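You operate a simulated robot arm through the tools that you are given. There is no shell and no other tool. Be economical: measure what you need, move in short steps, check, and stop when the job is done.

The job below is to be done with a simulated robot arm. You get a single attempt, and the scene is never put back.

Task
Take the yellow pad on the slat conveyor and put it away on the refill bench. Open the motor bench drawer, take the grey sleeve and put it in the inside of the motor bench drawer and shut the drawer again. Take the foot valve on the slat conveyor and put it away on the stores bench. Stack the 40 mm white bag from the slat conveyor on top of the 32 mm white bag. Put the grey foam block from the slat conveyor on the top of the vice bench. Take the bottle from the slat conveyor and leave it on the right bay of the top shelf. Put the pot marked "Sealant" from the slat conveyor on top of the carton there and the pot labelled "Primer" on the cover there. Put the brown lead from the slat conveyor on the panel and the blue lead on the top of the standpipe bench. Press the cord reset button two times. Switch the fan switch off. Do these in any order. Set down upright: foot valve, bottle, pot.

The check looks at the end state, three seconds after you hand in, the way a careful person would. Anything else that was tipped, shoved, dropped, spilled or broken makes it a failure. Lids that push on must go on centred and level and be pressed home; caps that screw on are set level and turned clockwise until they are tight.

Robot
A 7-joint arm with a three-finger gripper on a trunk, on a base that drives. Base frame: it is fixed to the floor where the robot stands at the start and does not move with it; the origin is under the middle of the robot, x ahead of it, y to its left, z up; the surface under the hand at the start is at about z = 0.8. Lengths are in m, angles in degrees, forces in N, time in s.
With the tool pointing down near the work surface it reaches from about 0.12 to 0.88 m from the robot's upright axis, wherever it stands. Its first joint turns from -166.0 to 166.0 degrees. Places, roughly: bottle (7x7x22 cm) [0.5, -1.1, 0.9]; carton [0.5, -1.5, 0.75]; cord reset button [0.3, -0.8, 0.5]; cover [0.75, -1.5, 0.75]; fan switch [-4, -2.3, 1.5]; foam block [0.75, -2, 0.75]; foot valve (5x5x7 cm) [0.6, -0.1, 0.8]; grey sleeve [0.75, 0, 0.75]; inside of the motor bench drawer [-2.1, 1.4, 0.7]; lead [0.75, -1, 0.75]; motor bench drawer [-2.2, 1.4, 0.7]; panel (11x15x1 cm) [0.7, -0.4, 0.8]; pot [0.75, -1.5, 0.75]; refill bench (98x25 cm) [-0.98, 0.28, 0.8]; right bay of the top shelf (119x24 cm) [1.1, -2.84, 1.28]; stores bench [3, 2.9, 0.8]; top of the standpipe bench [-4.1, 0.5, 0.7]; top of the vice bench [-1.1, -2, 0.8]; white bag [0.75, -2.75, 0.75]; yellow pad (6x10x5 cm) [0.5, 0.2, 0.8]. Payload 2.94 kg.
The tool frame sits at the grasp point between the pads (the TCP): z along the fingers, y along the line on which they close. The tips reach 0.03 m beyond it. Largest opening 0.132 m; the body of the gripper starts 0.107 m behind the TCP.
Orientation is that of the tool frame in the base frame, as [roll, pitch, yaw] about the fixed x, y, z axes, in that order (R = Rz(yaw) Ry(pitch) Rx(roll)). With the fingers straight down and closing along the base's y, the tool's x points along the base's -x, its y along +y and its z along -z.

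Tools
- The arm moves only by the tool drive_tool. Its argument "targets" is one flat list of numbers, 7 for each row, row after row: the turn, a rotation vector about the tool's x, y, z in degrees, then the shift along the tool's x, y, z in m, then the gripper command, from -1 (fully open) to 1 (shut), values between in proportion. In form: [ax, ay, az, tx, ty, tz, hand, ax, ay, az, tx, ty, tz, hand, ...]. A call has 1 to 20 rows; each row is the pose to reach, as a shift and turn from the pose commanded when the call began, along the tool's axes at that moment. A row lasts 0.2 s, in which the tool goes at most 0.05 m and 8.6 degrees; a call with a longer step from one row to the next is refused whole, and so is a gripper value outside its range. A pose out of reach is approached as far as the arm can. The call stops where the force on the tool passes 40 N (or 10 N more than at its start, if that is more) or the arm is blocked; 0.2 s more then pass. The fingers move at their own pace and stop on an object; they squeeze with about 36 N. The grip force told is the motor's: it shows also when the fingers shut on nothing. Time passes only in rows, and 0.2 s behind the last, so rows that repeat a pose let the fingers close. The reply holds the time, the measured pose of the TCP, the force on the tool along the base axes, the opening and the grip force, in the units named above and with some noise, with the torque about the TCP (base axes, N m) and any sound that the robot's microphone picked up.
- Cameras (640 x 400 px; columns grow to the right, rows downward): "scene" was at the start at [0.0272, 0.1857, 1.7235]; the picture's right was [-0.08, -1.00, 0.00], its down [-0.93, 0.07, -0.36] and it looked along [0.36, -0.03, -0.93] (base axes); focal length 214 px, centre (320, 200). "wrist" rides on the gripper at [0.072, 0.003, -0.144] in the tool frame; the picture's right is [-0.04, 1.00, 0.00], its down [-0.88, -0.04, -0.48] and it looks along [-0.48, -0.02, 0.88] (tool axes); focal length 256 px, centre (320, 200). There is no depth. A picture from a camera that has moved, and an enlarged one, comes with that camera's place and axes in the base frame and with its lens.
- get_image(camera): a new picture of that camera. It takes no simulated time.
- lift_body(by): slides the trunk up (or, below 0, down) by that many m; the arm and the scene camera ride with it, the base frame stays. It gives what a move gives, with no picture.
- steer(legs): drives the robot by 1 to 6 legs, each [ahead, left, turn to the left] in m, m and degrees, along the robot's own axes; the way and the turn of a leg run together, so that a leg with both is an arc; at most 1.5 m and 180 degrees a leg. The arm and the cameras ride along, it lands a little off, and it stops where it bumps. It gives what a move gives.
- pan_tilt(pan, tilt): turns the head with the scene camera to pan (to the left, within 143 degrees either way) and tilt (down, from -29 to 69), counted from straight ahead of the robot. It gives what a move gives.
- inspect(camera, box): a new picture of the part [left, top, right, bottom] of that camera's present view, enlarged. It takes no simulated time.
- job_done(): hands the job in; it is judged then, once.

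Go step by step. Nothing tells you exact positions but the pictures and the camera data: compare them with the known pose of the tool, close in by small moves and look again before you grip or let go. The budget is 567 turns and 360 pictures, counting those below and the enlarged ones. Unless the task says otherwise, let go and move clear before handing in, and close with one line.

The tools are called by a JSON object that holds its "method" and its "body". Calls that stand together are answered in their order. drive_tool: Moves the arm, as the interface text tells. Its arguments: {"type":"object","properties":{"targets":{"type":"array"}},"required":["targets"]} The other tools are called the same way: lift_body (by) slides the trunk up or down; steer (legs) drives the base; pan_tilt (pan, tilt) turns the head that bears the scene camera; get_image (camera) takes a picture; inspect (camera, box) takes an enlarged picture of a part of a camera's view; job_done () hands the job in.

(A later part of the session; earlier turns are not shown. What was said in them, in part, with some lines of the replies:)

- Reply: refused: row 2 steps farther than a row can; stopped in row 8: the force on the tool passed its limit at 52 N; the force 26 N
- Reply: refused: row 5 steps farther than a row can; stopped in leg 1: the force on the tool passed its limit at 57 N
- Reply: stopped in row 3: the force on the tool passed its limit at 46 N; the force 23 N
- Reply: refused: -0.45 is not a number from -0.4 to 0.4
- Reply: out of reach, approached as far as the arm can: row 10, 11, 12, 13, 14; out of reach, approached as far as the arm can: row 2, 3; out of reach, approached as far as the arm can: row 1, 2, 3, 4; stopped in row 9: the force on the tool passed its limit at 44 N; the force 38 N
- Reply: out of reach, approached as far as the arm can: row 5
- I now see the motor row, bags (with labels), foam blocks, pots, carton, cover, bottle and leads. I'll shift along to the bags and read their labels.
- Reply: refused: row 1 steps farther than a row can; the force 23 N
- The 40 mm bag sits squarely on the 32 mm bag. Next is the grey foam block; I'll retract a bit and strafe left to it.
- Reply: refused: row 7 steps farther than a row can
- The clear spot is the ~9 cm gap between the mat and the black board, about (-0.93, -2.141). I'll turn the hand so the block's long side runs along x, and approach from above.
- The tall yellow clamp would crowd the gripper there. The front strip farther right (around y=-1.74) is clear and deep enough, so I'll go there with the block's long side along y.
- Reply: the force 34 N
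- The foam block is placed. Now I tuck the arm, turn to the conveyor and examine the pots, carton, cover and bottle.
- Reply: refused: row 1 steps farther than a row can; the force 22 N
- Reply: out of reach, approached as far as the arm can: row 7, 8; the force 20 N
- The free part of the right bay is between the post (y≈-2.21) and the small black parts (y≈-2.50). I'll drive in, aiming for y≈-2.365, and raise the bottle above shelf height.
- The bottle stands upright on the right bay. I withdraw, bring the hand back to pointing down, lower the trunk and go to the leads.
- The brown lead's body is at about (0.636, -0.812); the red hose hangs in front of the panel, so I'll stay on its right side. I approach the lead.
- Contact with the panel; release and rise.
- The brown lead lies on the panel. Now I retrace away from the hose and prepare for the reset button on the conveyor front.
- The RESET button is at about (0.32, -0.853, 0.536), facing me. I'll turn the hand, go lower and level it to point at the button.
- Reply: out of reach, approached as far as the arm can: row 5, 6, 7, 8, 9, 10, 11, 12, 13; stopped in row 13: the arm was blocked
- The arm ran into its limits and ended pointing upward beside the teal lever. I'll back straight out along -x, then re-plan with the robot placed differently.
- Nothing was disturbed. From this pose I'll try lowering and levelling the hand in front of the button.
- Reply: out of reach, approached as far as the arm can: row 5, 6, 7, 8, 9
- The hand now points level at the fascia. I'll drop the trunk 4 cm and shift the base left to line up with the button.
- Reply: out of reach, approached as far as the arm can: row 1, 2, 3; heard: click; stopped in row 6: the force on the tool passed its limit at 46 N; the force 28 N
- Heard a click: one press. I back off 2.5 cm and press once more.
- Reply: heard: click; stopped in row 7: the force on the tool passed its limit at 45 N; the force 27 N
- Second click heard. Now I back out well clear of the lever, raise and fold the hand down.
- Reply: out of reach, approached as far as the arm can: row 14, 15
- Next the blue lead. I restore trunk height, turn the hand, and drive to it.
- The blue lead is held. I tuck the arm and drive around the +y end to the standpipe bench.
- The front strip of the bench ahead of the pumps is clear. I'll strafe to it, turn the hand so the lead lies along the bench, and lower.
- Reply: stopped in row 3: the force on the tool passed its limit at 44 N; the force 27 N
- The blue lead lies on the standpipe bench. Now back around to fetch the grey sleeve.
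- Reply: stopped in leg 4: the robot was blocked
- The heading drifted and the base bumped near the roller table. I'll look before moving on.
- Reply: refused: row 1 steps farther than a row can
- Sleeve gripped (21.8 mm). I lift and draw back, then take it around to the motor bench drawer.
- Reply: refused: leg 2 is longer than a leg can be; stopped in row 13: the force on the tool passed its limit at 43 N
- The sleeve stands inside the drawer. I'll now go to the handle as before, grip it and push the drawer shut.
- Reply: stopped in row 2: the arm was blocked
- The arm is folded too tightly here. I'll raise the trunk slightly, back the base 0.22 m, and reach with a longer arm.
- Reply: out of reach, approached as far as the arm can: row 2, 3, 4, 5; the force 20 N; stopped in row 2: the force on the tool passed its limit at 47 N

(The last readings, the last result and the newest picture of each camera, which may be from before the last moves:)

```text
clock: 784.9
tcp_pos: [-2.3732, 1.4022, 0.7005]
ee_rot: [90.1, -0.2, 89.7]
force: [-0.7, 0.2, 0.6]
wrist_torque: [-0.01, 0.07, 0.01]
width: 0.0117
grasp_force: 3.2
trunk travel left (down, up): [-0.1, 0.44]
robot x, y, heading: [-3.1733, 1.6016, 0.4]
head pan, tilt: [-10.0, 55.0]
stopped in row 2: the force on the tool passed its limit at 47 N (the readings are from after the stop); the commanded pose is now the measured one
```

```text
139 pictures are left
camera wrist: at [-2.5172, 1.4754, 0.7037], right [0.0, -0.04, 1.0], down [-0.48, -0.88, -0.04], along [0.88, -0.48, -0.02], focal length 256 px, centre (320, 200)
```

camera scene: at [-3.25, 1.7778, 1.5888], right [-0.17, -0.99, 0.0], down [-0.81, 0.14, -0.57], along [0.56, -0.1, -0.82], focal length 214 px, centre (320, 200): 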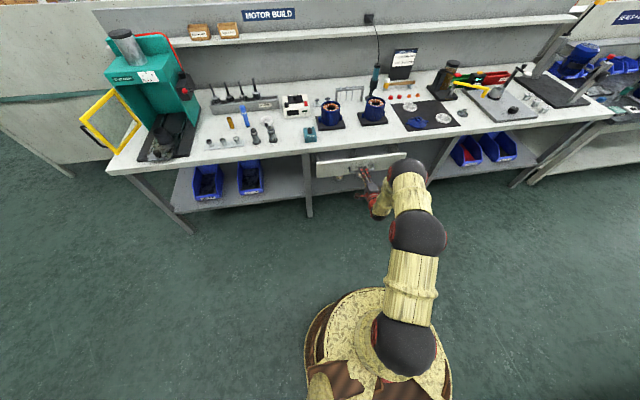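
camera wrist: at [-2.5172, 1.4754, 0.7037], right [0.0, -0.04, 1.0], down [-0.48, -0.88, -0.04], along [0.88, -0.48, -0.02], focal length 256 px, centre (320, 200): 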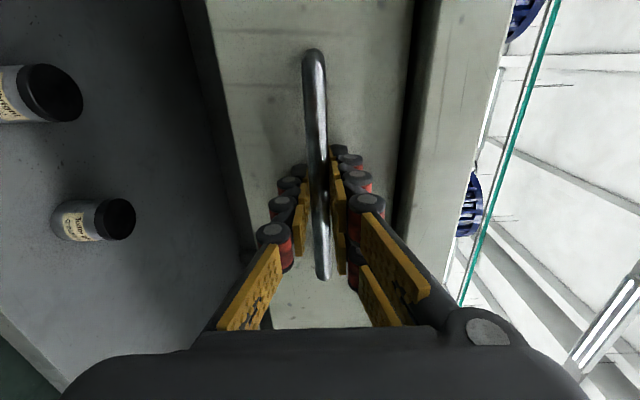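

The view matches the original closed state, so the drawer is shut. I open and back out, then rise.

{"method": "drive_tool", "body": {"targets": [0, 0, 0, 0, 0, -0.001, 0, 0, 0, 0, 0, 0, -0.001, 0, 0, 0, 0, 0, 0, -0.001, 0, 0, 0, 0, 0, 0, -0.03, 0, 0, 0, 0, 0, 0, -0.07, 0, 0, 0, 0, 0, 0, -0.1, 0]}}

{"method": "get_image", "body": {"camera": "wrist"}}

```text
clock: 786.3
tcp_pos: [-2.4736, 1.4072, 0.7011]
ee_rot: [90.3, -0.1, 89.7]
force: [-0.8, 0.2, 0.1]
wrist_torque: [0.02, 0.03, -0.03]
width: 0.066
grasp_force: 0.1
trunk travel left (down, up): [-0.1, 0.44]
robot x, y, heading: [-3.1721, 1.5995, 0.4]
head pan, tilt: [-10.0, 55.0]
```

```text
138 pictures are left
camera wrist: at [-2.6177, 1.4795, 0.7042], right [0.0, -0.04, 1.0], down [-0.48, -0.88, -0.04], along [0.88, -0.48, -0.02], focal length 256 px, centre (320, 200)
```

wrist: 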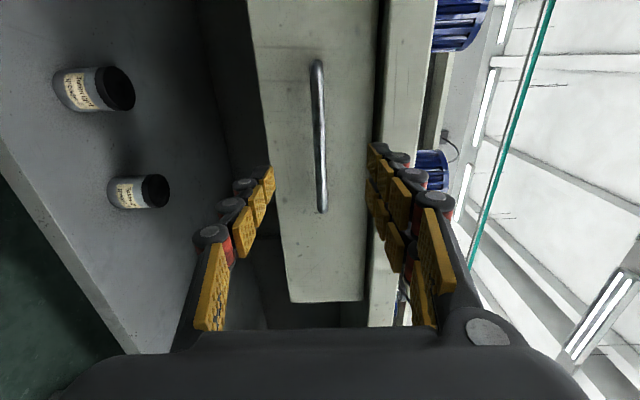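

{"method": "steer", "body": {"legs": [[-0.12, 0, 0]]}}

{"method": "lift_body", "body": {"by": 0.34}}

{"method": "drive_tool", "body": {"targets": [8, 0, 0, 0, 0, -0.02, 0, 16, 0, 0, 0, 0, -0.04, 0, 24, 0, 0, 0, 0.01, -0.06, 0, 32, 0, 0, 0, 0.02, -0.08, 0, 40, 0, 0, 0, 0.03, -0.1, 0, 48, 0, 0, 0, 0.04, -0.12, 0, 56, 0, 0, 0, 0.05, -0.14, 0, 64, 0, 0, 0, 0.05, -0.16, 0, 72, 0, 0, 0, 0.05, -0.18, 0, 80, 0, 0, 0, 0.05, -0.2, 0, 88, 0, 0, 0, 0.05, -0.22, 0, 89.7, 0, 0, 0, 0.05, -0.24, 0]}}

{"method": "pan_tilt", "body": {"pan": 0, "tilt": 40}}

{"method": "get_image", "body": {"camera": "scene"}}

```text
clock: 787.5
tcp_pos: [-2.5957, 1.4065, 0.7004]
ee_rot: [90.2, -0.1, 89.8]
force: [0.3, -0.4, -0.6]
wrist_torque: [0.01, -0.03, 0.03]
width: 0.0659
grasp_force: 0.1
trunk travel left (down, up): [-0.1, 0.44]
robot x, y, heading: [-3.2962, 1.6012, 0.4]
head pan, tilt: [-10.0, 55.0]
```

```text
clock: 790.9
tcp_pos: [-2.5961, 1.4064, 1.0405]
ee_rot: [90.1, -0.1, 89.8]
force: [0.5, 0.1, 0.7]
wrist_torque: [0.01, -0.01, -0.02]
width: 0.0663
grasp_force: 0.0
trunk travel left (down, up): [-0.44, 0.1]
robot x, y, heading: [-3.2953, 1.6004, 0.5]
head pan, tilt: [-10.0, 55.0]
```

```text
clock: 793.5
tcp_pos: [-2.8376, 1.4079, 1.0917]
ee_rot: [179.9, 0.0, 89.7]
force: [0.7, -0.4, 1.0]
wrist_torque: [-0.02, -0.08, -0.03]
width: 0.066
grasp_force: 0.0
out of reach, approached as far as the arm can: row 10
trunk travel left (down, up): [-0.44, 0.1]
robot x, y, heading: [-3.2938, 1.5991, 0.1]
head pan, tilt: [-10.0, 55.0]
```

```text
clock: 794.2
tcp_pos: [-2.8356, 1.4092, 1.0913]
ee_rot: [179.9, 0.0, 89.8]
force: [0.1, 0.5, 0.0]
wrist_torque: [0.02, -0.01, 0.03]
width: 0.066
grasp_force: 0.0
trunk travel left (down, up): [-0.44, 0.1]
robot x, y, heading: [-3.2951, 1.5976, 0.2]
head pan, tilt: [0.0, 40.0]
```

```text
137 pictures are left
camera scene: at [-3.2391, 1.7897, 1.9496], right [0.01, -1.0, 0.0], down [-0.64, 0.0, -0.77], along [0.77, 0.0, -0.64], focal length 214 px, centre (320, 200)
```

scene: 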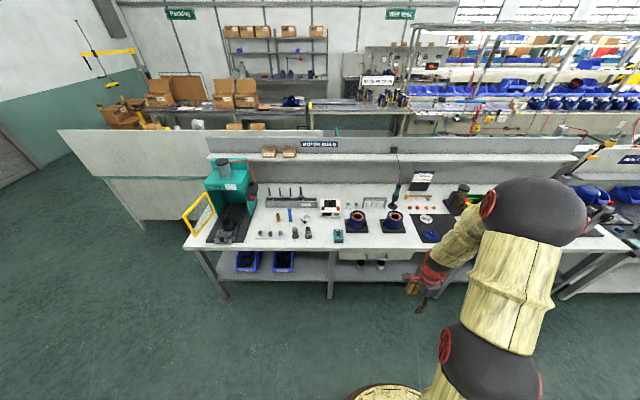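

The drawer is shut. The last item is the foot valve; first I'll scout the route to the stores bench past the end of the packing line.

{"method": "steer", "body": {"legs": [[0.2, 0, 0], [0, 0, 90], [1.5, 0, 0], [1.5, 0, 0]]}}

```text
clock: 813.6
tcp_pos: [-2.9067, 5.0334, 1.0913]
ee_rot: [179.9, 0.0, 179.6]
force: [0.1, -0.4, 0.1]
wrist_torque: [0.01, -0.01, 0.02]
width: 0.0661
grasp_force: 0.1
trunk travel left (down, up): [-0.44, 0.1]
robot x, y, heading: [-3.1041, 4.5754, 90.0]
head pan, tilt: [0.0, 40.0]
```

{"method": "steer", "body": {"legs": [[0.5, 0, 0], [0, 0, -90], [1.5, 0, 0], [1.4, 0, 0]]}}

{"method": "pan_tilt", "body": {"pan": 20, "tilt": 35}}

{"method": "get_image", "body": {"camera": "scene"}}

{"method": "pan_tilt", "body": {"pan": -15, "tilt": 35}}

{"method": "get_image", "body": {"camera": "scene"}}

```text
clock: 833.9
tcp_pos: [0.2426, 4.8101, 1.0901]
ee_rot: [179.9, -0.1, 88.0]
force: [-0.5, -0.2, -0.4]
wrist_torque: [0.02, 0.03, 0.0]
width: 0.0661
grasp_force: 0.1
trunk travel left (down, up): [-0.44, 0.1]
robot x, y, heading: [-0.2086, 5.0125, -1.1]
head pan, tilt: [0.0, 40.0]
```

```text
clock: 834.8
tcp_pos: [0.2425, 4.8086, 1.0905]
ee_rot: [179.9, -0.1, 88.2]
force: [0.4, 0.5, 0.1]
wrist_torque: [-0.05, -0.02, 0.01]
width: 0.066
grasp_force: 0.1
trunk travel left (down, up): [-0.44, 0.1]
robot x, y, heading: [-0.2109, 5.0155, -1.5]
head pan, tilt: [20.0, 35.0]
```

```text
136 pictures are left
camera scene: at [-0.1498, 5.2321, 1.9572], right [0.32, -0.95, 0.0], down [-0.54, -0.18, -0.82], along [0.78, 0.26, -0.57], focal length 214 px, centre (320, 200)
```

scene: 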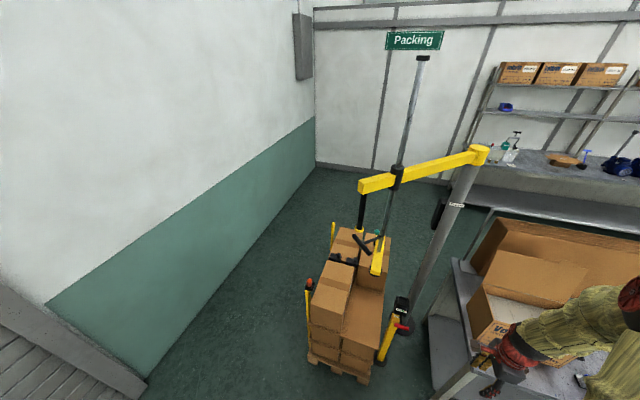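

```text
clock: 835.8
tcp_pos: [0.2428, 4.8101, 1.092]
ee_rot: [179.9, -0.1, 88.1]
force: [0.6, -0.5, 0.0]
wrist_torque: [-0.01, -0.02, 0.03]
width: 0.066
grasp_force: 0.1
trunk travel left (down, up): [-0.44, 0.1]
robot x, y, heading: [-0.2113, 5.0153, -1.2]
head pan, tilt: [-15.0, 35.0]
```

```text
135 pictures are left
camera scene: at [-0.1487, 5.1793, 1.9572], right [-0.28, -0.96, 0.0], down [-0.55, 0.16, -0.82], along [0.79, -0.23, -0.57], focal length 214 px, centre (320, 200)
```

scene: 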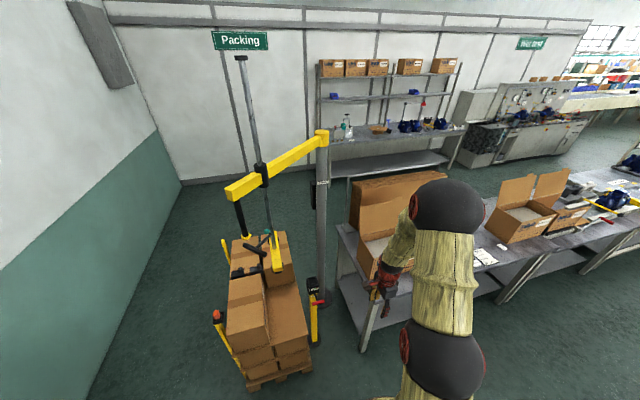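

There is a passage of about 1 m between the pallet and the wall, leading to the aisle before the stores bench. Now I go back for the foot valve.

{"method": "steer", "body": {"legs": [[0, 0, -88.8], [1.5, 0, 0]]}}

```text
clock: 846.9
tcp_pos: [-0.4079, 3.0747, 1.0907]
ee_rot: [179.9, -0.1, -0.7]
force: [-0.8, -0.2, 0.3]
wrist_torque: [0.0, 0.02, 0.01]
width: 0.0658
grasp_force: 0.0
trunk travel left (down, up): [-0.44, 0.1]
robot x, y, heading: [-0.2098, 3.5318, -90.0]
head pan, tilt: [-15.0, 35.0]
```

{"method": "steer", "body": {"legs": [[1.5, 0, 0], [1.5, 0, 0], [0.15, 0, 0], [0, 0, 90]]}}

{"method": "lift_body", "body": {"by": -0.2}}

```text
clock: 866.0
tcp_pos: [0.1529, 0.2025, 1.0916]
ee_rot: [179.9, -0.1, 87.2]
force: [-0.4, 0.9, 0.1]
wrist_torque: [0.01, -0.01, -0.02]
width: 0.0659
grasp_force: 0.1
trunk travel left (down, up): [-0.44, 0.1]
robot x, y, heading: [-0.2974, 0.4148, -2.3]
head pan, tilt: [-15.0, 35.0]
```

```text
clock: 868.2
tcp_pos: [0.1521, 0.202, 0.8916]
ee_rot: [179.9, -0.1, 87.2]
force: [-1.3, 0.2, 0.1]
wrist_torque: [-0.01, 0.01, -0.01]
width: 0.0659
grasp_force: 0.0
trunk travel left (down, up): [-0.24, 0.3]
robot x, y, heading: [-0.2971, 0.415, -2.1]
head pan, tilt: [-15.0, 35.0]
```

{"method": "drive_tool", "body": {"targets": [0, 0, 0, 0, 0, -0.045, -0.5, 0, 0, 0, 0, 0, -0.09, -1, 0, 0, 0, 0, 0, -0.135, -1, 0, 0, 0, 0, 0, -0.18, -1]}}

{"method": "steer", "body": {"legs": [[0.25, -0.2, 2.2]]}}

{"method": "get_image", "body": {"camera": "wrist"}}

```text
clock: 869.2
tcp_pos: [0.1538, 0.204, 1.0721]
ee_rot: [179.9, -0.2, 87.2]
force: [-0.1, 0.6, -0.7]
wrist_torque: [0.02, -0.02, -0.04]
width: 0.1309
grasp_force: 0.1
trunk travel left (down, up): [-0.24, 0.3]
robot x, y, heading: [-0.2982, 0.4137, -2.5]
head pan, tilt: [-15.0, 35.0]
```

```text
clock: 871.3
tcp_pos: [0.407, 0.0121, 1.0706]
ee_rot: [179.9, -0.1, 89.2]
force: [0.1, -0.4, 0.4]
wrist_torque: [0.05, 0.01, 0.02]
width: 0.1322
grasp_force: 0.0
trunk travel left (down, up): [-0.24, 0.3]
robot x, y, heading: [-0.0482, 0.2073, -0.1]
head pan, tilt: [-15.0, 35.0]
```

```text
134 pictures are left
camera wrist: at [0.4107, 0.0842, 1.2148], right [1.0, -0.06, 0.0], down [-0.05, -0.88, 0.47], along [-0.03, -0.47, -0.88], focal length 256 px, centre (320, 200)
```

wrist: 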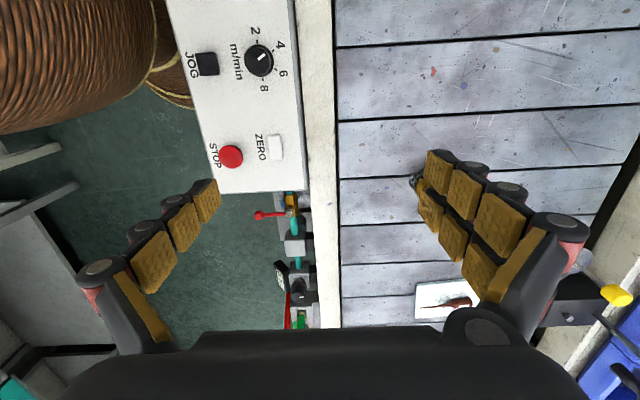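

{"method": "drive_tool", "body": {"targets": [0, 0, 0, -0.026, 0.04, 0, -0.7, 0, 0, 0, -0.052, 0.08, 0, -0.7, 0, 0, 0, -0.078, 0.12, 0.005, -0.7, 0, 0, 0, -0.105, 0.16, 0.01, -0.7, 0, 0, 0, -0.107, 0.166, 0.05, -0.7, 0, 0, 0, -0.107, 0.166, 0.08, -0.7, 0, 0, 0, -0.107, 0.166, 0.11, -0.7]}}

{"method": "get_image", "body": {"camera": "wrist"}}

```text
clock: 872.9
tcp_pos: [0.5741, -0.0993, 0.9621]
ee_rot: [179.7, 0.0, 89.3]
force: [0.1, -0.6, 0.8]
wrist_torque: [-0.02, 0.01, 0.02]
width: 0.112
grasp_force: 0.1
trunk travel left (down, up): [-0.24, 0.3]
robot x, y, heading: [-0.0515, 0.2077, -0.0]
head pan, tilt: [-15.0, 35.0]
```

```text
133 pictures are left
camera wrist: at [0.5774, -0.0275, 1.106], right [1.0, -0.06, 0.0], down [-0.05, -0.88, 0.47], along [-0.03, -0.47, -0.88], focal length 256 px, centre (320, 200)
```

wrist: 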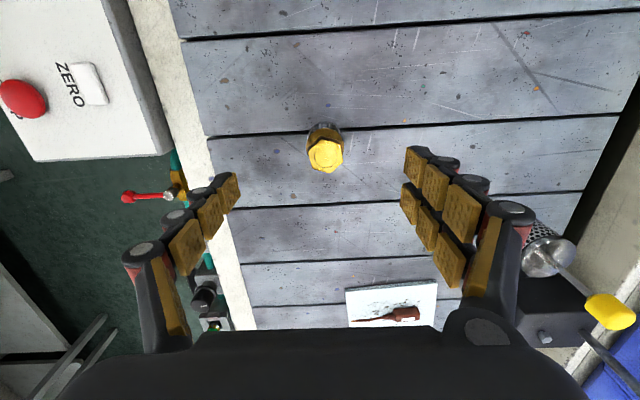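

{"method": "drive_tool", "body": {"targets": [0, 0, 0, -0.005, 0.002, 0.04, -0.7, 0, 0, 0, -0.005, 0.002, 0.08, -0.7, 0, 0, 0, -0.005, 0.002, 0.11, -0.7, 0, 0, 0, -0.005, 0.002, 0.119, -0.7]}}

{"method": "get_image", "body": {"camera": "wrist"}}

```text
clock: 873.9
tcp_pos: [0.5729, -0.1011, 0.8428]
ee_rot: [180.0, -0.1, 89.3]
force: [0.1, -1.0, -0.6]
wrist_torque: [0.01, 0.0, 0.05]
width: 0.1121
grasp_force: 0.1
trunk travel left (down, up): [-0.24, 0.3]
robot x, y, heading: [-0.0526, 0.2093, 0.0]
head pan, tilt: [-15.0, 35.0]
```

```text
132 pictures are left
camera wrist: at [0.5764, -0.0288, 0.9875], right [1.0, -0.06, 0.0], down [-0.05, -0.88, 0.47], along [-0.03, -0.47, -0.88], focal length 256 px, centre (320, 200)
```

wrist: 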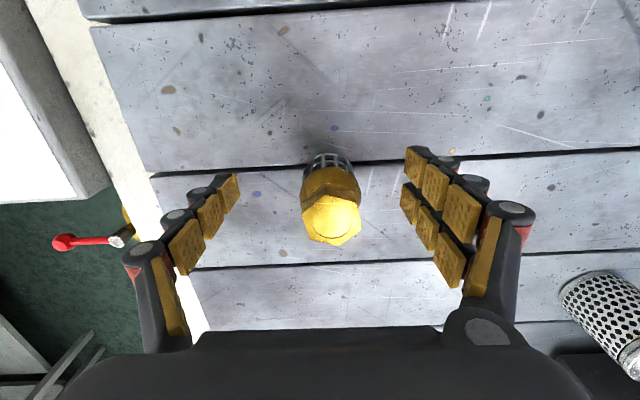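

{"method": "drive_tool", "body": {"targets": [0, 0, 0, -0.001, 0.004, 0, -0.2, 0, 0, 0, -0.001, 0.004, 0, 0.4, 0, 0, 0, -0.001, 0.004, 0, 1, 0, 0, 0, -0.001, 0.004, 0, 1, 0, 0, 0, -0.001, 0.004, 0, 1, 0, 0, 0, -0.001, 0.004, 0, 1]}}

{"method": "get_image", "body": {"camera": "wrist"}}

```text
clock: 875.3
tcp_pos: [0.5761, -0.1024, 0.8446]
ee_rot: [179.9, -0.1, 89.3]
force: [0.4, -0.4, 0.3]
wrist_torque: [-0.02, -0.02, -0.01]
width: 0.0391
grasp_force: 17.6
trunk travel left (down, up): [-0.24, 0.3]
robot x, y, heading: [-0.0525, 0.2059, -0.4]
head pan, tilt: [-15.0, 35.0]
```

```text
131 pictures are left
camera wrist: at [0.5809, -0.0303, 0.9879], right [1.0, -0.06, 0.0], down [-0.05, -0.88, 0.47], along [-0.03, -0.47, -0.88], focal length 256 px, centre (320, 200)
```

wrist: 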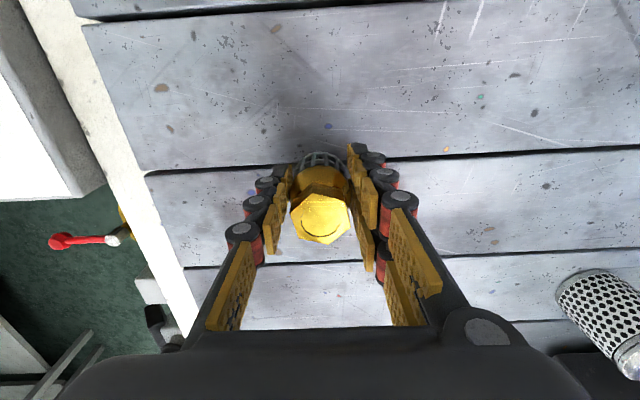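

{"method": "drive_tool", "body": {"targets": [0, 0, 0, 0, 0, 0, 1, 0, 0, 0, 0, 0, -0.02, 1, 0, 0, 0, 0, 0, -0.06, 1, 0, 0, 0, 0, 0, -0.11, 1, 0, 0, 0, 0, 0, -0.16, 1, 0, 0, 0, 0, 0, -0.21, 1, 0, 0, 0, 0, 0, -0.26, 1, 0, 0, 0, 0.035, -0.03, -0.27, 1, 0, 0, 0, 0.07, -0.06, -0.28, 1, 0, 0, 0, 0.105, -0.09, -0.29, 1, 0, 0, 0, 0.14, -0.12, -0.3, 1, 0, 0, 0, 0.175, -0.15, -0.3, 1, 0, 0, 0, 0.21, -0.18, -0.3, 1]}}

{"method": "get_image", "body": {"camera": "wrist"}}

```text
clock: 878.1
tcp_pos: [0.3998, 0.1108, 1.1416]
ee_rot: [179.8, 0.1, 89.1]
force: [-1.2, 0.7, -1.3]
wrist_torque: [0.02, 0.01, 0.01]
width: 0.0384
grasp_force: 35.7
trunk travel left (down, up): [-0.24, 0.3]
robot x, y, heading: [-0.0507, 0.2098, -0.2]
head pan, tilt: [-15.0, 35.0]
```

```text
130 pictures are left
camera wrist: at [0.4034, 0.1829, 1.2852], right [1.0, -0.06, 0.0], down [-0.05, -0.88, 0.47], along [-0.03, -0.47, -0.88], focal length 256 px, centre (320, 200)
```

wrist: 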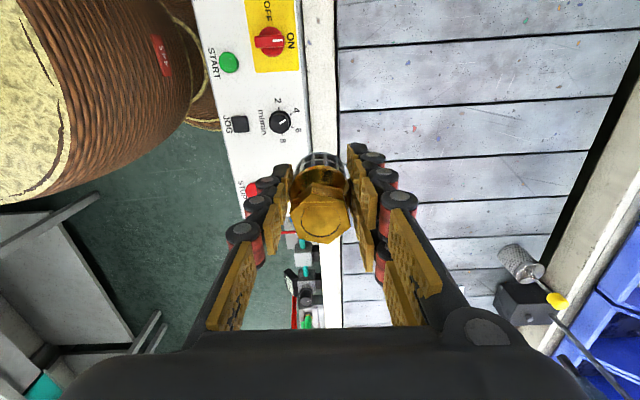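

{"method": "steer", "body": {"legs": [[-0.17, 0, 0], [0, 0, 90.2], [1.5, 0, 0]]}}

```text
clock: 890.6
tcp_pos: [-0.2234, 2.1714, 1.141]
ee_rot: [179.9, -0.2, -177.6]
force: [-0.2, -0.5, -0.5]
wrist_torque: [0.0, -0.02, -0.02]
width: 0.0386
grasp_force: 36.2
trunk travel left (down, up): [-0.24, 0.3]
robot x, y, heading: [-0.2917, 1.7169, 92.9]
head pan, tilt: [-15.0, 35.0]
```

{"method": "steer", "body": {"legs": [[0, -0.05, -2.9], [1.5, 0, 0], [1.5, 0, 0]]}}

```text
clock: 905.4
tcp_pos: [-0.0012, 5.128, 1.1418]
ee_rot: [179.9, 0.0, 174.9]
force: [-0.6, -1.0, -1.5]
wrist_torque: [-0.03, 0.04, -0.02]
width: 0.0385
grasp_force: 36.3
trunk travel left (down, up): [-0.24, 0.3]
robot x, y, heading: [-0.1299, 4.6826, 85.5]
head pan, tilt: [-15.0, 35.0]
```

{"method": "steer", "body": {"legs": [[0, 0.2, 4.5], [1.0, 0, 0]]}}

{"method": "pan_tilt", "body": {"pan": -60, "tilt": 40}}

{"method": "get_image", "body": {"camera": "scene"}}

```text
clock: 911.8
tcp_pos: [-0.2256, 6.1446, 1.1407]
ee_rot: [180.0, -0.1, 178.5]
force: [0.2, 0.4, -2.3]
wrist_torque: [-0.03, 0.01, 0.01]
width: 0.0387
grasp_force: 36.1
trunk travel left (down, up): [-0.24, 0.3]
robot x, y, heading: [-0.3285, 5.6914, 89.1]
head pan, tilt: [-15.0, 35.0]
```

```text
clock: 912.9
tcp_pos: [-0.2253, 6.1456, 1.1404]
ee_rot: [179.9, -0.1, 178.5]
force: [-0.2, 0.6, -1.3]
wrist_torque: [-0.03, 0.0, 0.0]
width: 0.0387
grasp_force: 36.5
trunk travel left (down, up): [-0.24, 0.3]
robot x, y, heading: [-0.3285, 5.6948, 89.1]
head pan, tilt: [-60.0, 40.0]
```

```text
129 pictures are left
camera scene: at [-0.4423, 5.7083, 1.7497], right [0.49, -0.87, 0.0], down [-0.56, -0.31, -0.77], along [0.67, 0.37, -0.64], focal length 214 px, centre (320, 200)
```

scene: 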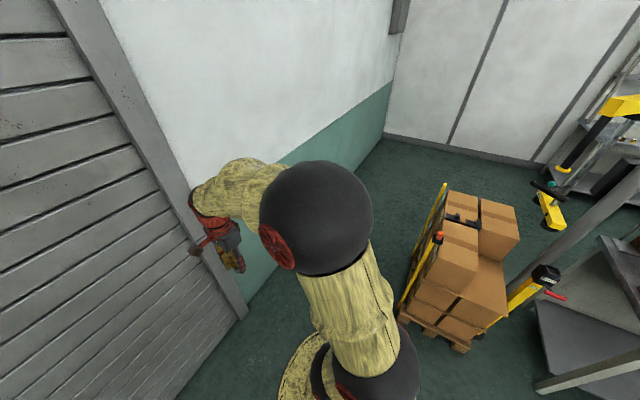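

{"method": "steer", "body": {"legs": [[0.33, 0, 0], [0, 0, -89.1]]}}

{"method": "pan_tilt", "body": {"pan": 0, "tilt": 40}}

{"method": "get_image", "body": {"camera": "scene"}}

```text
clock: 918.9
tcp_pos: [0.1322, 5.9305, 1.1411]
ee_rot: [179.9, -0.1, 90.1]
force: [0.7, -0.8, -0.6]
wrist_torque: [0.0, 0.04, 0.0]
width: 0.0385
grasp_force: 35.7
trunk travel left (down, up): [-0.24, 0.3]
robot x, y, heading: [-0.323, 6.022, 0.7]
head pan, tilt: [-60.0, 40.0]
```

```text
clock: 920.2
tcp_pos: [0.1323, 5.9313, 1.1404]
ee_rot: [180.0, -0.1, 90.1]
force: [-0.4, 0.0, -1.7]
wrist_torque: [0.05, 0.01, 0.0]
width: 0.0386
grasp_force: 35.9
trunk travel left (down, up): [-0.24, 0.3]
robot x, y, heading: [-0.3211, 6.0212, 0.6]
head pan, tilt: [0.0, 40.0]
```

```text
128 pictures are left
camera scene: at [-0.2678, 6.2106, 1.7497], right [0.01, -1.0, 0.0], down [-0.64, -0.01, -0.77], along [0.77, 0.01, -0.64], focal length 214 px, centre (320, 200)
```

scene: 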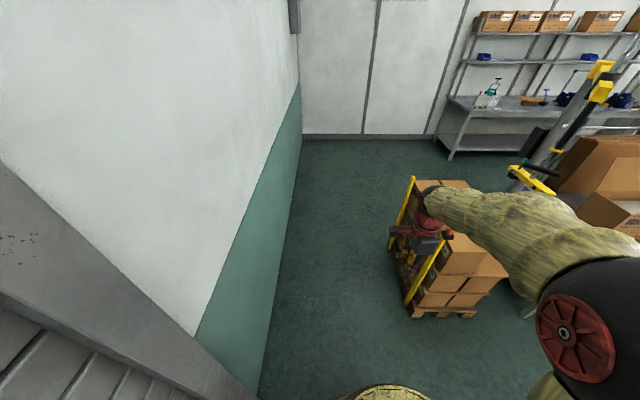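

{"method": "steer", "body": {"legs": [[1.3, 0.03, 0]]}}

{"method": "get_image", "body": {"camera": "scene"}}

```text
clock: 926.7
tcp_pos: [1.4213, 5.9454, 1.1402]
ee_rot: [179.8, -0.1, 88.4]
force: [0.2, -0.1, -1.9]
wrist_torque: [0.04, -0.03, 0.0]
width: 0.0387
grasp_force: 36.2
trunk travel left (down, up): [-0.24, 0.3]
robot x, y, heading: [0.9683, 6.048, -1.2]
head pan, tilt: [0.0, 40.0]
```

```text
127 pictures are left
camera scene: at [1.0298, 6.2371, 1.7496], right [-0.02, -1.0, 0.0], down [-0.64, 0.01, -0.77], along [0.77, -0.01, -0.64], focal length 214 px, centre (320, 200)
```

scene: 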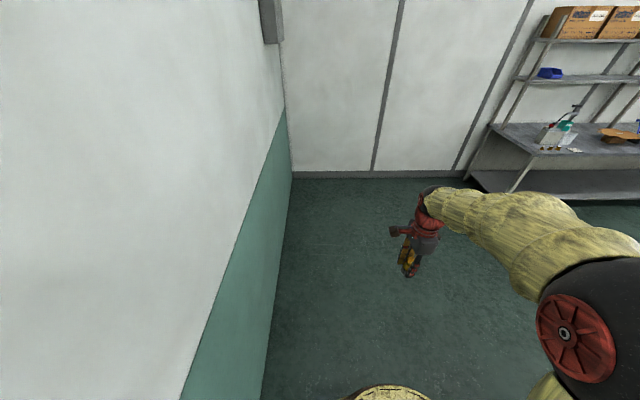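

{"method": "steer", "body": {"legs": [[1.15, 0, 1.2], [0, 0, -90]]}}

{"method": "pan_tilt", "body": {"pan": 15, "tilt": 35}}

{"method": "get_image", "body": {"camera": "scene"}}

```text
clock: 936.3
tcp_pos: [2.0053, 5.5952, 1.1414]
ee_rot: [179.9, 0.0, -1.0]
force: [0.7, -0.8, -2.1]
wrist_torque: [0.03, -0.01, 0.01]
width: 0.0385
grasp_force: 36.3
trunk travel left (down, up): [-0.24, 0.3]
robot x, y, heading: [2.1048, 6.0482, -90.2]
head pan, tilt: [0.0, 40.0]
```

```text
clock: 937.1
tcp_pos: [2.0053, 5.5961, 1.1396]
ee_rot: [180.0, 0.0, -1.0]
force: [-0.7, 0.1, -0.9]
wrist_torque: [0.01, 0.0, 0.02]
width: 0.0388
grasp_force: 35.6
trunk travel left (down, up): [-0.24, 0.3]
robot x, y, heading: [2.1024, 6.048, -90.4]
head pan, tilt: [15.0, 35.0]
```

```text
126 pictures are left
camera scene: at [2.317, 5.9912, 1.7572], right [-0.97, -0.25, 0.0], down [-0.14, 0.56, -0.82], along [0.21, -0.79, -0.57], focal length 214 px, centre (320, 200)
```

scene: 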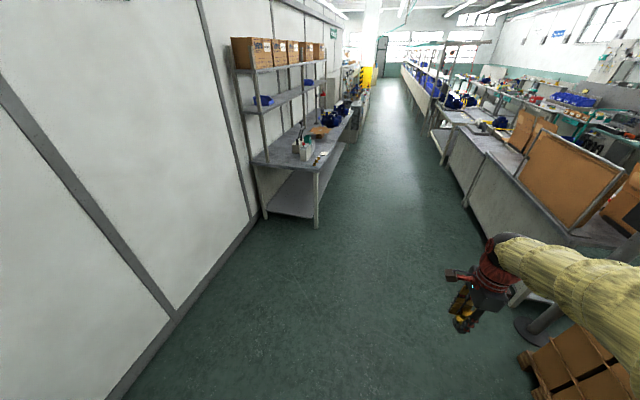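

{"method": "steer", "body": {"legs": [[1.5, 0, 0.4], [1.4, 0, 0], [0, 0, 90]]}}

{"method": "pan_tilt", "body": {"pan": 0, "tilt": 40}}

{"method": "get_image", "body": {"camera": "scene"}}

{"method": "get_image", "body": {"camera": "wrist"}}

```text
clock: 954.7
tcp_pos: [2.4481, 3.0415, 1.1406]
ee_rot: [179.9, -0.1, 83.9]
force: [-0.7, 0.5, -1.0]
wrist_torque: [0.03, -0.01, 0.03]
width: 0.0387
grasp_force: 36.4
trunk travel left (down, up): [-0.24, 0.3]
robot x, y, heading: [2.0049, 3.1804, -5.5]
head pan, tilt: [15.0, 35.0]
```

```text
clock: 955.5
tcp_pos: [2.4463, 3.0432, 1.1406]
ee_rot: [179.9, -0.1, 83.9]
force: [-0.2, -0.1, -2.4]
wrist_torque: [0.02, -0.02, -0.02]
width: 0.0384
grasp_force: 35.8
trunk travel left (down, up): [-0.24, 0.3]
robot x, y, heading: [2.0064, 3.1828, -5.5]
head pan, tilt: [0.0, 40.0]
```

```text
125 pictures are left
camera scene: at [2.0798, 3.3643, 1.7497], right [-0.1, -1.0, 0.0], down [-0.64, 0.06, -0.77], along [0.76, -0.07, -0.64], focal length 214 px, centre (320, 200)
```

scene: 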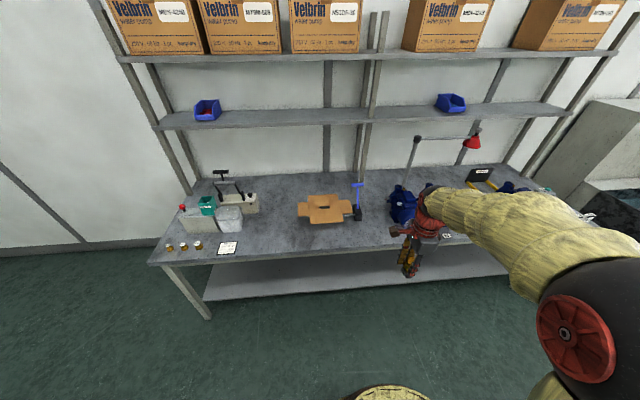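

```text
124 pictures are left
camera wrist: at [2.457, 3.1138, 1.2847], right [0.99, -0.15, 0.0], down [-0.13, -0.87, 0.47], along [-0.07, -0.47, -0.88], focal length 256 px, centre (320, 200)
```

wrist: 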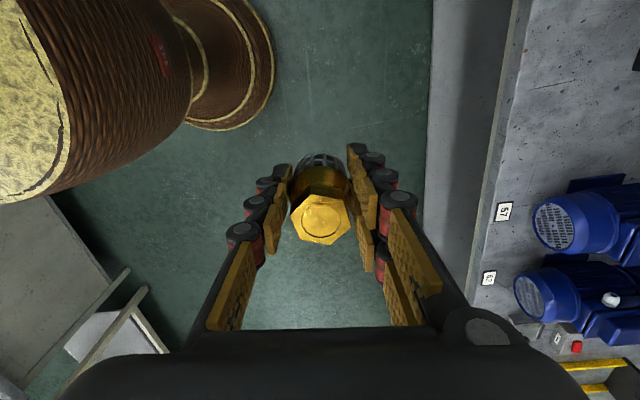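

{"method": "steer", "body": {"legs": [[0, 0, 5.5], [0.1, 0.12, 0]]}}

{"method": "drive_tool", "body": {"targets": [0, 0, 0, 0.02, 0.04, 0, 1, 0, 0, 0, 0.04, 0.08, 0, 1, 0, 0, 0, 0.06, 0.12, 0, 1, 0, 0, 0, 0.07, 0.165, 0, 1, 0, 0, 0, 0.08, 0.21, 0, 1]}}

{"method": "get_image", "body": {"camera": "wrist"}}

{"method": "get_image", "body": {"camera": "scene"}}

```text
clock: 957.4
tcp_pos: [2.5572, 3.2069, 1.1413]
ee_rot: [179.9, 0.1, 89.5]
force: [0.0, 0.7, -1.5]
wrist_torque: [0.0, 0.02, -0.01]
width: 0.0386
grasp_force: 36.4
trunk travel left (down, up): [-0.24, 0.3]
robot x, y, heading: [2.1035, 3.2992, 0.2]
head pan, tilt: [0.0, 40.0]
```

```text
clock: 958.6
tcp_pos: [2.7684, 3.2829, 1.1434]
ee_rot: [-180.0, -0.1, 89.5]
force: [0.1, -0.4, -1.9]
wrist_torque: [0.0, 0.04, -0.03]
width: 0.0386
grasp_force: 36.0
trunk travel left (down, up): [-0.24, 0.3]
robot x, y, heading: [2.1017, 3.3037, -0.1]
head pan, tilt: [0.0, 40.0]
```

```text
123 pictures are left
camera wrist: at [2.7711, 3.3551, 1.2873], right [1.0, -0.05, 0.0], down [-0.05, -0.88, 0.47], along [-0.02, -0.47, -0.88], focal length 256 px, centre (320, 200)
```

wrist: 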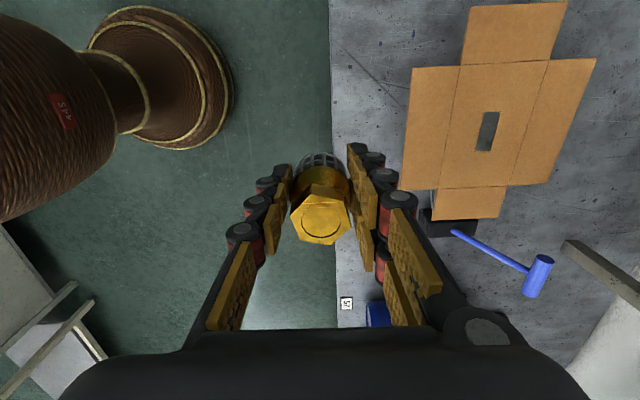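

```text
122 pictures are left
camera scene: at [2.1617, 3.4906, 1.7496], right [0.0, -1.0, 0.0], down [-0.64, 0.0, -0.77], along [0.77, 0.0, -0.64], focal length 214 px, centre (320, 200)
```

scene: 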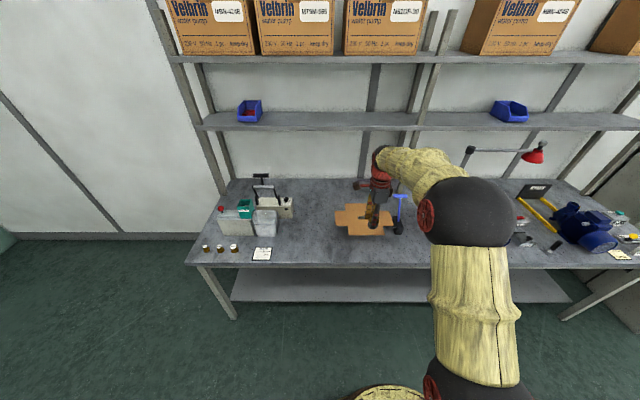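

{"method": "drive_tool", "body": {"targets": [0, 0, 0, 0.035, 0.024, 0, 1, 0, 0, 0, 0.07, 0.048, 0, 1, 0, 0, 0, 0.105, 0.072, 0, 1, 0, 0, 0, 0.14, 0.096, 0, 1, 0, 0, 0, 0.178, 0.112, 0.01, 1, 0, 0, 0, 0.178, 0.112, 0.06, 1, 0, 0, 0, 0.178, 0.112, 0.11, 1, 0, 0, 0, 0.178, 0.112, 0.16, 1, 0, 0, 0, 0.178, 0.112, 0.21, 1, 0, 0, 0, 0.178, 0.112, 0.26, 1]}}

{"method": "get_image", "body": {"camera": "wrist"}}

{"method": "inspect", "body": {"camera": "scene", "box": [240, 170, 440, 295]}}

```text
clock: 960.8
tcp_pos: [2.8829, 3.4627, 0.8801]
ee_rot: [179.8, 0.0, 89.5]
force: [1.0, 1.0, -1.0]
wrist_torque: [-0.02, 0.05, -0.02]
width: 0.0385
grasp_force: 36.3
trunk travel left (down, up): [-0.24, 0.3]
robot x, y, heading: [2.1031, 3.3052, -0.1]
head pan, tilt: [0.0, 40.0]
```

```text
121 pictures are left
camera wrist: at [2.8862, 3.5349, 1.0247], right [1.0, -0.05, 0.0], down [-0.05, -0.88, 0.47], along [-0.02, -0.47, -0.88], focal length 256 px, centre (320, 200)
```

wrist: 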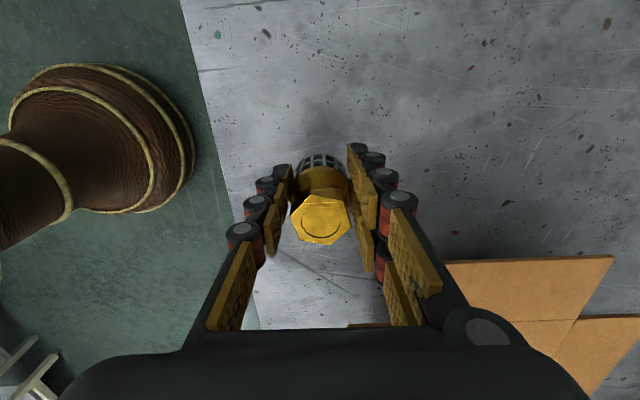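

```text
3.20 times, centred on (340, 232) of scene
camera zoom: at [2.1616, 3.4908, 1.7496], right [0.0, -1.0, 0.0], down [-0.64, 0.0, -0.77], along [0.77, 0.0, -0.64], focal length 686 px, centre (256, 96)
```

zoom: 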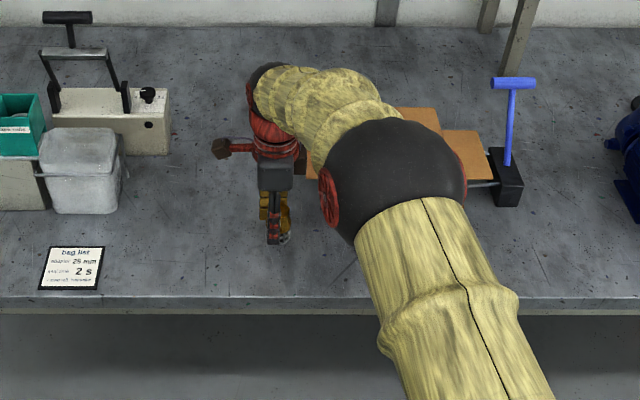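

Clear spot confirmed. I lower slowly until the valve touches the bench.

{"method": "drive_tool", "body": {"targets": [0, 0, 0, 0, 0, 0.015, 1, 0, 0, 0, 0, 0, 0.025, 1, 0, 0, 0, 0, 0, 0.029, 1, 0, 0, 0, 0, 0, 0.032, 1, 0, 0, 0, 0, 0, 0.035, 1, 0, 0, 0, 0, 0, 0.038, 1, 0, 0, 0, 0, 0, 0.041, 1, 0, 0, 0, 0, 0, 0.044, 1, 0, 0, 0, 0, 0, 0.047, 1, 0, 0, 0, 0, 0, 0.05, 1, 0, 0, 0, 0, 0, 0.053, 1, 0, 0, 0, 0, 0, 0.056, 1, 0, 0, 0, 0, 0, 0.059, 1]}}

```text
clock: 963.4
tcp_pos: [2.8861, 3.4619, 0.8331]
ee_rot: [179.2, -0.2, 89.4]
force: [2.3, 0.3, 10.3]
wrist_torque: [-0.08, 0.1, 0.01]
width: 0.0361
grasp_force: 36.1
trunk travel left (down, up): [-0.24, 0.3]
robot x, y, heading: [2.1031, 3.3001, -0.0]
head pan, tilt: [0.0, 40.0]
stopped in row 12: the force on the tool passed its limit at 43 N (the readings are from after the stop); the commanded pose is now the measured one
```

{"method": "drive_tool", "body": {"targets": [0, 0, 0, 0, 0, -0.001, 0.3, 0, 0, 0, 0, 0, -0.001, 0.2, 0, 0, 0, 0, 0, -0.001, 0, 0, 0, 0, 0, 0, -0.001, 0, 0, 0, 0, 0, 0, -0.03, 0, 0, 0, 0, 0, 0, -0.07, 0, 0, 0, 0, 0, 0, -0.12, 0, 0, 0, 0, 0, 0, -0.17, 0, 0, 0, 0, 0, 0, -0.22, 0]}}

{"method": "get_image", "body": {"camera": "wrist"}}

{"method": "inspect", "body": {"camera": "scene", "box": [280, 190, 380, 270]}}

```text
clock: 965.4
tcp_pos: [2.8812, 3.461, 1.0496]
ee_rot: [179.6, -0.1, 89.5]
force: [-0.1, -1.0, -1.2]
wrist_torque: [0.0, -0.03, -0.02]
width: 0.0659
grasp_force: 0.0
trunk travel left (down, up): [-0.24, 0.3]
robot x, y, heading: [2.1026, 3.2998, 0.2]
head pan, tilt: [0.0, 40.0]
```

```text
119 pictures are left
camera wrist: at [2.8838, 3.533, 1.193], right [1.0, -0.05, 0.01], down [-0.05, -0.88, 0.47], along [-0.02, -0.47, -0.88], focal length 256 px, centre (320, 200)
```

wrist: 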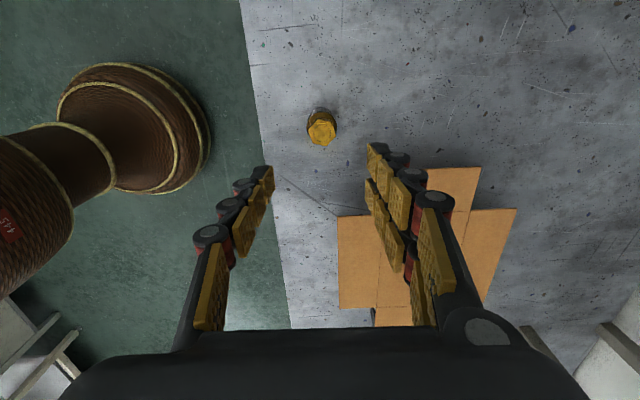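

```text
5.00 times, centred on (330, 230) of scene
camera zoom: at [2.1603, 3.4906, 1.7497], right [0.0, -1.0, 0.0], down [-0.64, 0.0, -0.77], along [0.77, 0.0, -0.64], focal length 1072 px, centre (270, 50)
```

zoom: 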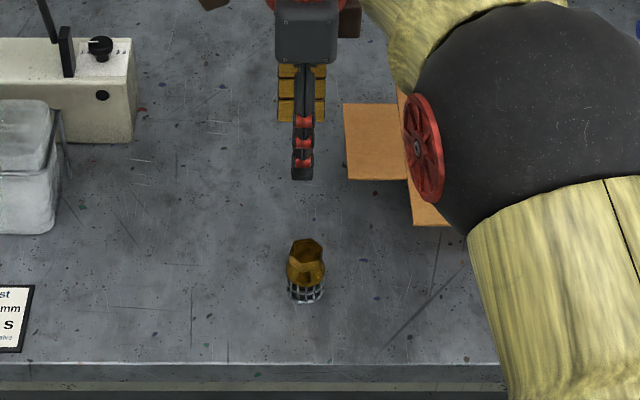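

All items are placed. Before handing in I want to re-check the control box knobs that I bumped early on, so I tuck the arm and return.

{"method": "drive_tool", "body": {"targets": [0, 0, 0, -0.03, -0.035, -0.01, 0, 0, 0, 0, -0.06, -0.07, -0.02, 0, 0, 0, 0, -0.09, -0.105, -0.03, 0, 0, 0, 0, -0.12, -0.14, -0.04, 0, 0, 0, 0, -0.15, -0.175, -0.05, 0, 0, 0, 0, -0.18, -0.21, -0.06, 0, 0, 0, 0, -0.21, -0.245, -0.07, 0, 0, 0, 0, -0.23, -0.28, -0.08, 0, 0, 0, 0, -0.24, -0.32, -0.09, 0]}}

{"method": "steer", "body": {"legs": [[0, 0, 90], [1.4, 0, 0]]}}

```text
clock: 967.4
tcp_pos: [2.5614, 3.2237, 1.136]
ee_rot: [179.5, -0.1, 89.6]
force: [0.8, -1.0, -0.7]
wrist_torque: [0.03, -0.02, 0.04]
width: 0.066
grasp_force: 0.0
trunk travel left (down, up): [-0.24, 0.3]
robot x, y, heading: [2.1068, 3.3022, 0.1]
head pan, tilt: [0.0, 40.0]
```

```text
clock: 978.0
tcp_pos: [2.1952, 5.1286, 1.1361]
ee_rot: [179.6, -0.1, 179.2]
force: [0.3, 0.1, 0.4]
wrist_torque: [0.0, -0.04, 0.0]
width: 0.0662
grasp_force: 0.0
trunk travel left (down, up): [-0.24, 0.3]
robot x, y, heading: [2.1168, 4.671, 89.6]
head pan, tilt: [0.0, 40.0]
```

{"method": "steer", "body": {"legs": [[1.38, 0, 0], [0, 0, -89.6]]}}

```text
clock: 988.6
tcp_pos: [2.589, 5.9282, 1.1355]
ee_rot: [179.5, -0.2, 86.9]
force: [0.2, 0.7, 0.6]
wrist_torque: [0.0, 0.0, 0.02]
width: 0.066
grasp_force: 0.1
trunk travel left (down, up): [-0.24, 0.3]
robot x, y, heading: [2.1378, 6.0233, -2.5]
head pan, tilt: [0.0, 40.0]
```

{"method": "steer", "body": {"legs": [[0, 0.03, 2.5], [-1.2, 0, 0]]}}

```text
clock: 995.2
tcp_pos: [1.3797, 5.9808, 1.136]
ee_rot: [179.6, -0.1, 88.9]
force: [0.1, 0.6, 1.5]
wrist_torque: [0.02, 0.0, 0.0]
width: 0.0661
grasp_force: 0.1
trunk travel left (down, up): [-0.24, 0.3]
robot x, y, heading: [0.9217, 6.0607, -0.3]
head pan, tilt: [0.0, 40.0]
```

{"method": "steer", "body": {"legs": [[-1.25, 0, 0.3], [0, 0, -90]]}}

{"method": "steer", "body": {"legs": [[1.5, 0, 0]]}}

```text
clock: 1005.4
tcp_pos: [-0.415, 5.6162, 1.1366]
ee_rot: [179.6, -0.1, -2.7]
force: [1.1, 0.3, -0.1]
wrist_torque: [0.01, -0.01, -0.02]
width: 0.066
grasp_force: 0.0
trunk travel left (down, up): [-0.24, 0.3]
robot x, y, heading: [-0.325, 6.0739, -92.2]
head pan, tilt: [0.0, 40.0]
```

```text
clock: 1012.9
tcp_pos: [-0.5025, 4.1136, 1.137]
ee_rot: [179.6, -0.1, -4.2]
force: [0.2, -0.1, -0.3]
wrist_torque: [0.01, 0.06, -0.02]
width: 0.0659
grasp_force: 0.0
trunk travel left (down, up): [-0.24, 0.3]
robot x, y, heading: [-0.4002, 4.5662, -93.9]
head pan, tilt: [0.0, 40.0]
```

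{"method": "steer", "body": {"legs": [[0, 0.2, 3.9], [1.5, 0, 0]]}}

{"method": "steer", "body": {"legs": [[1.4, 0, 0]]}}

```text
clock: 1021.3
tcp_pos: [-0.2654, 2.6501, 1.1356]
ee_rot: [179.6, -0.1, -0.4]
force: [0.3, -0.4, 0.6]
wrist_torque: [-0.01, 0.03, 0.0]
width: 0.0656
grasp_force: 0.1
trunk travel left (down, up): [-0.24, 0.3]
robot x, y, heading: [-0.1936, 3.1095, -90.2]
head pan, tilt: [0.0, 40.0]
```

```text
clock: 1028.4
tcp_pos: [-0.2685, 1.2114, 1.1357]
ee_rot: [179.6, -0.1, -0.8]
force: [-0.2, 0.1, 0.5]
wrist_torque: [0.04, 0.0, 0.0]
width: 0.066
grasp_force: 0.0
trunk travel left (down, up): [-0.24, 0.3]
robot x, y, heading: [-0.1897, 1.6696, -90.2]
head pan, tilt: [0.0, 40.0]
```

{"method": "steer", "body": {"legs": [[1.3, 0, 0], [0, 0, 90]]}}

{"method": "steer", "body": {"legs": [[0.15, 0.0, 0]]}}

{"method": "drive_tool", "body": {"targets": [0, 0, 0, -0.02, 0.03, 0.02, 0, 0, 0, 0, -0.02, 0.06, 0.05, 0, 0, 0, 0, -0.02, 0.1, 0.08, 0, 0, 0, 0, -0.02, 0.12, 0.11, 0]}}

{"method": "get_image", "body": {"camera": "wrist"}}

```text
clock: 1038.6
tcp_pos: [0.2257, 0.2701, 1.1366]
ee_rot: [179.6, -0.1, 84.0]
force: [-0.3, 1.4, 0.9]
wrist_torque: [-0.05, 0.01, 0.0]
width: 0.066
grasp_force: 0.1
trunk travel left (down, up): [-0.24, 0.3]
robot x, y, heading: [-0.2227, 0.3877, -5.7]
head pan, tilt: [0.0, 40.0]
```

```text
clock: 1040.0
tcp_pos: [0.3766, 0.2574, 1.1355]
ee_rot: [179.6, -0.1, 84.2]
force: [1.2, -0.9, -0.1]
wrist_torque: [-0.01, 0.01, 0.0]
width: 0.0665
grasp_force: 0.1
trunk travel left (down, up): [-0.24, 0.3]
robot x, y, heading: [-0.073, 0.3769, -5.3]
head pan, tilt: [0.0, 40.0]
```

```text
clock: 1041.0
tcp_pos: [0.4941, 0.226, 1.0274]
ee_rot: [179.6, -0.2, 84.1]
force: [-0.3, -0.1, 0.0]
wrist_torque: [0.03, 0.04, 0.0]
width: 0.0661
grasp_force: 0.0
trunk travel left (down, up): [-0.24, 0.3]
robot x, y, heading: [-0.0717, 0.3792, -5.4]
head pan, tilt: [0.0, 40.0]
```

```text
117 pictures are left
camera wrist: at [0.5023, 0.2968, 1.1718], right [0.99, -0.14, 0.01], down [-0.13, -0.87, 0.47], along [-0.06, -0.47, -0.88], focal length 256 px, centre (320, 200)
```

wrist: 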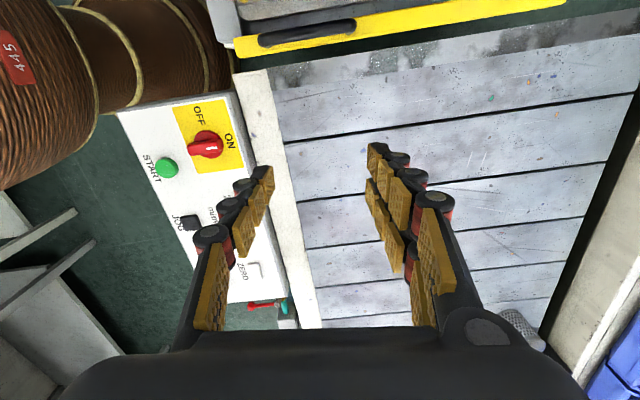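

{"method": "drive_tool", "body": {"targets": [0, 0, -3, -0.025, 0.026, 0.02, 0, 0, 0, -5.9, -0.05, 0.053, 0.05, 0, 0, 0, -5.9, -0.05, 0.053, 0.09, 0, 0, 0, -5.9, -0.05, 0.053, 0.13, 0, 0, 0, -5.9, -0.05, 0.053, 0.17, 0]}}

{"method": "inspect", "body": {"camera": "wrist", "box": [0, 200, 160, 380]}}

{"method": "get_image", "body": {"camera": "wrist"}}

```text
clock: 1042.2
tcp_pos: [0.5444, 0.1698, 0.8542]
ee_rot: [179.6, -0.1, 90.2]
force: [-0.1, 0.1, 0.8]
wrist_torque: [0.01, 0.05, 0.0]
width: 0.0659
grasp_force: 0.0
trunk travel left (down, up): [-0.24, 0.3]
robot x, y, heading: [-0.0749, 0.3728, -5.5]
head pan, tilt: [0.0, 40.0]
```

```text
2.22 times, centred on (80, 290) of wrist
camera zoom: at [0.5462, 0.2418, 0.9991], right [1.0, -0.04, 0.01], down [-0.04, -0.88, 0.47], along [-0.01, -0.47, -0.88], focal length 569 px, centre (853, 0)
```

zoom: 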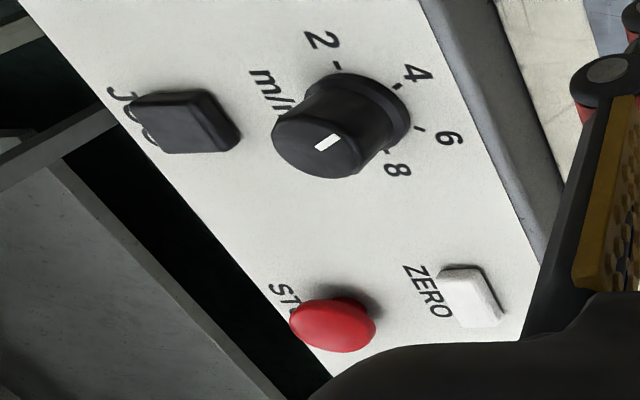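

```text
115 pictures are left
camera wrist: at [0.5462, 0.2418, 0.9991], right [1.0, -0.04, 0.01], down [-0.04, -0.88, 0.47], along [-0.01, -0.47, -0.88], focal length 256 px, centre (320, 200)
```

wrist: 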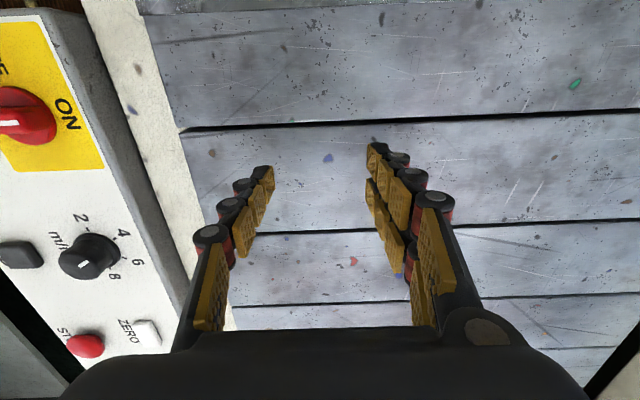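

The knob and switch positions match what they were before the bump. I lift clear and hand in.

{"method": "drive_tool", "body": {"targets": [0, 0, 0, 0, 0, -0.045, 0, 0, 0, 0, 0, 0, -0.09, 0, 0, 0, 0, 0, 0, -0.135, 0, 0, 0, 0, 0, 0, -0.18, 0, 0, 0, 0, 0, 0, -0.225, 0, 0, 0, 0, 0, 0, -0.27, 0]}}

{"method": "pan_tilt", "body": {"pan": -35, "tilt": 40}}

{"method": "get_image", "body": {"camera": "scene"}}

```text
clock: 1043.5
tcp_pos: [0.5386, 0.1724, 1.1284]
ee_rot: [179.5, -0.1, 90.0]
force: [-0.3, 0.2, -0.4]
wrist_torque: [0.01, -0.05, 0.01]
width: 0.0659
grasp_force: 0.1
trunk travel left (down, up): [-0.24, 0.3]
robot x, y, heading: [-0.0739, 0.3752, -5.4]
head pan, tilt: [0.0, 40.0]
```

```text
clock: 1044.6
tcp_pos: [0.5392, 0.1722, 1.1275]
ee_rot: [179.6, 0.0, 90.1]
force: [0.0, 0.3, 0.1]
wrist_torque: [0.02, 0.03, 0.0]
width: 0.0658
grasp_force: 0.1
trunk travel left (down, up): [-0.24, 0.3]
robot x, y, heading: [-0.0771, 0.3743, -5.5]
head pan, tilt: [-35.0, 40.0]
```

```text
114 pictures are left
camera scene: at [-0.0201, 0.5122, 1.7497], right [-0.65, -0.76, 0.0], down [-0.49, 0.42, -0.77], along [0.58, -0.49, -0.64], focal length 214 px, centre (320, 200)
```

scene: 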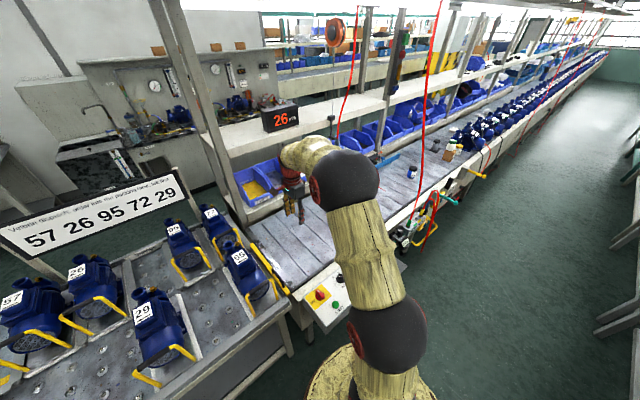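

Everything looks in order, and the hand is empty and clear.

{"method": "job_done", "body": {}}

```text
The job is handed in.
```

Every part of the job was carried out and handed in. Early on I bumped the conveyor control box while holding the yellow pad; a later look showed its knob and switch in the same positions as before.
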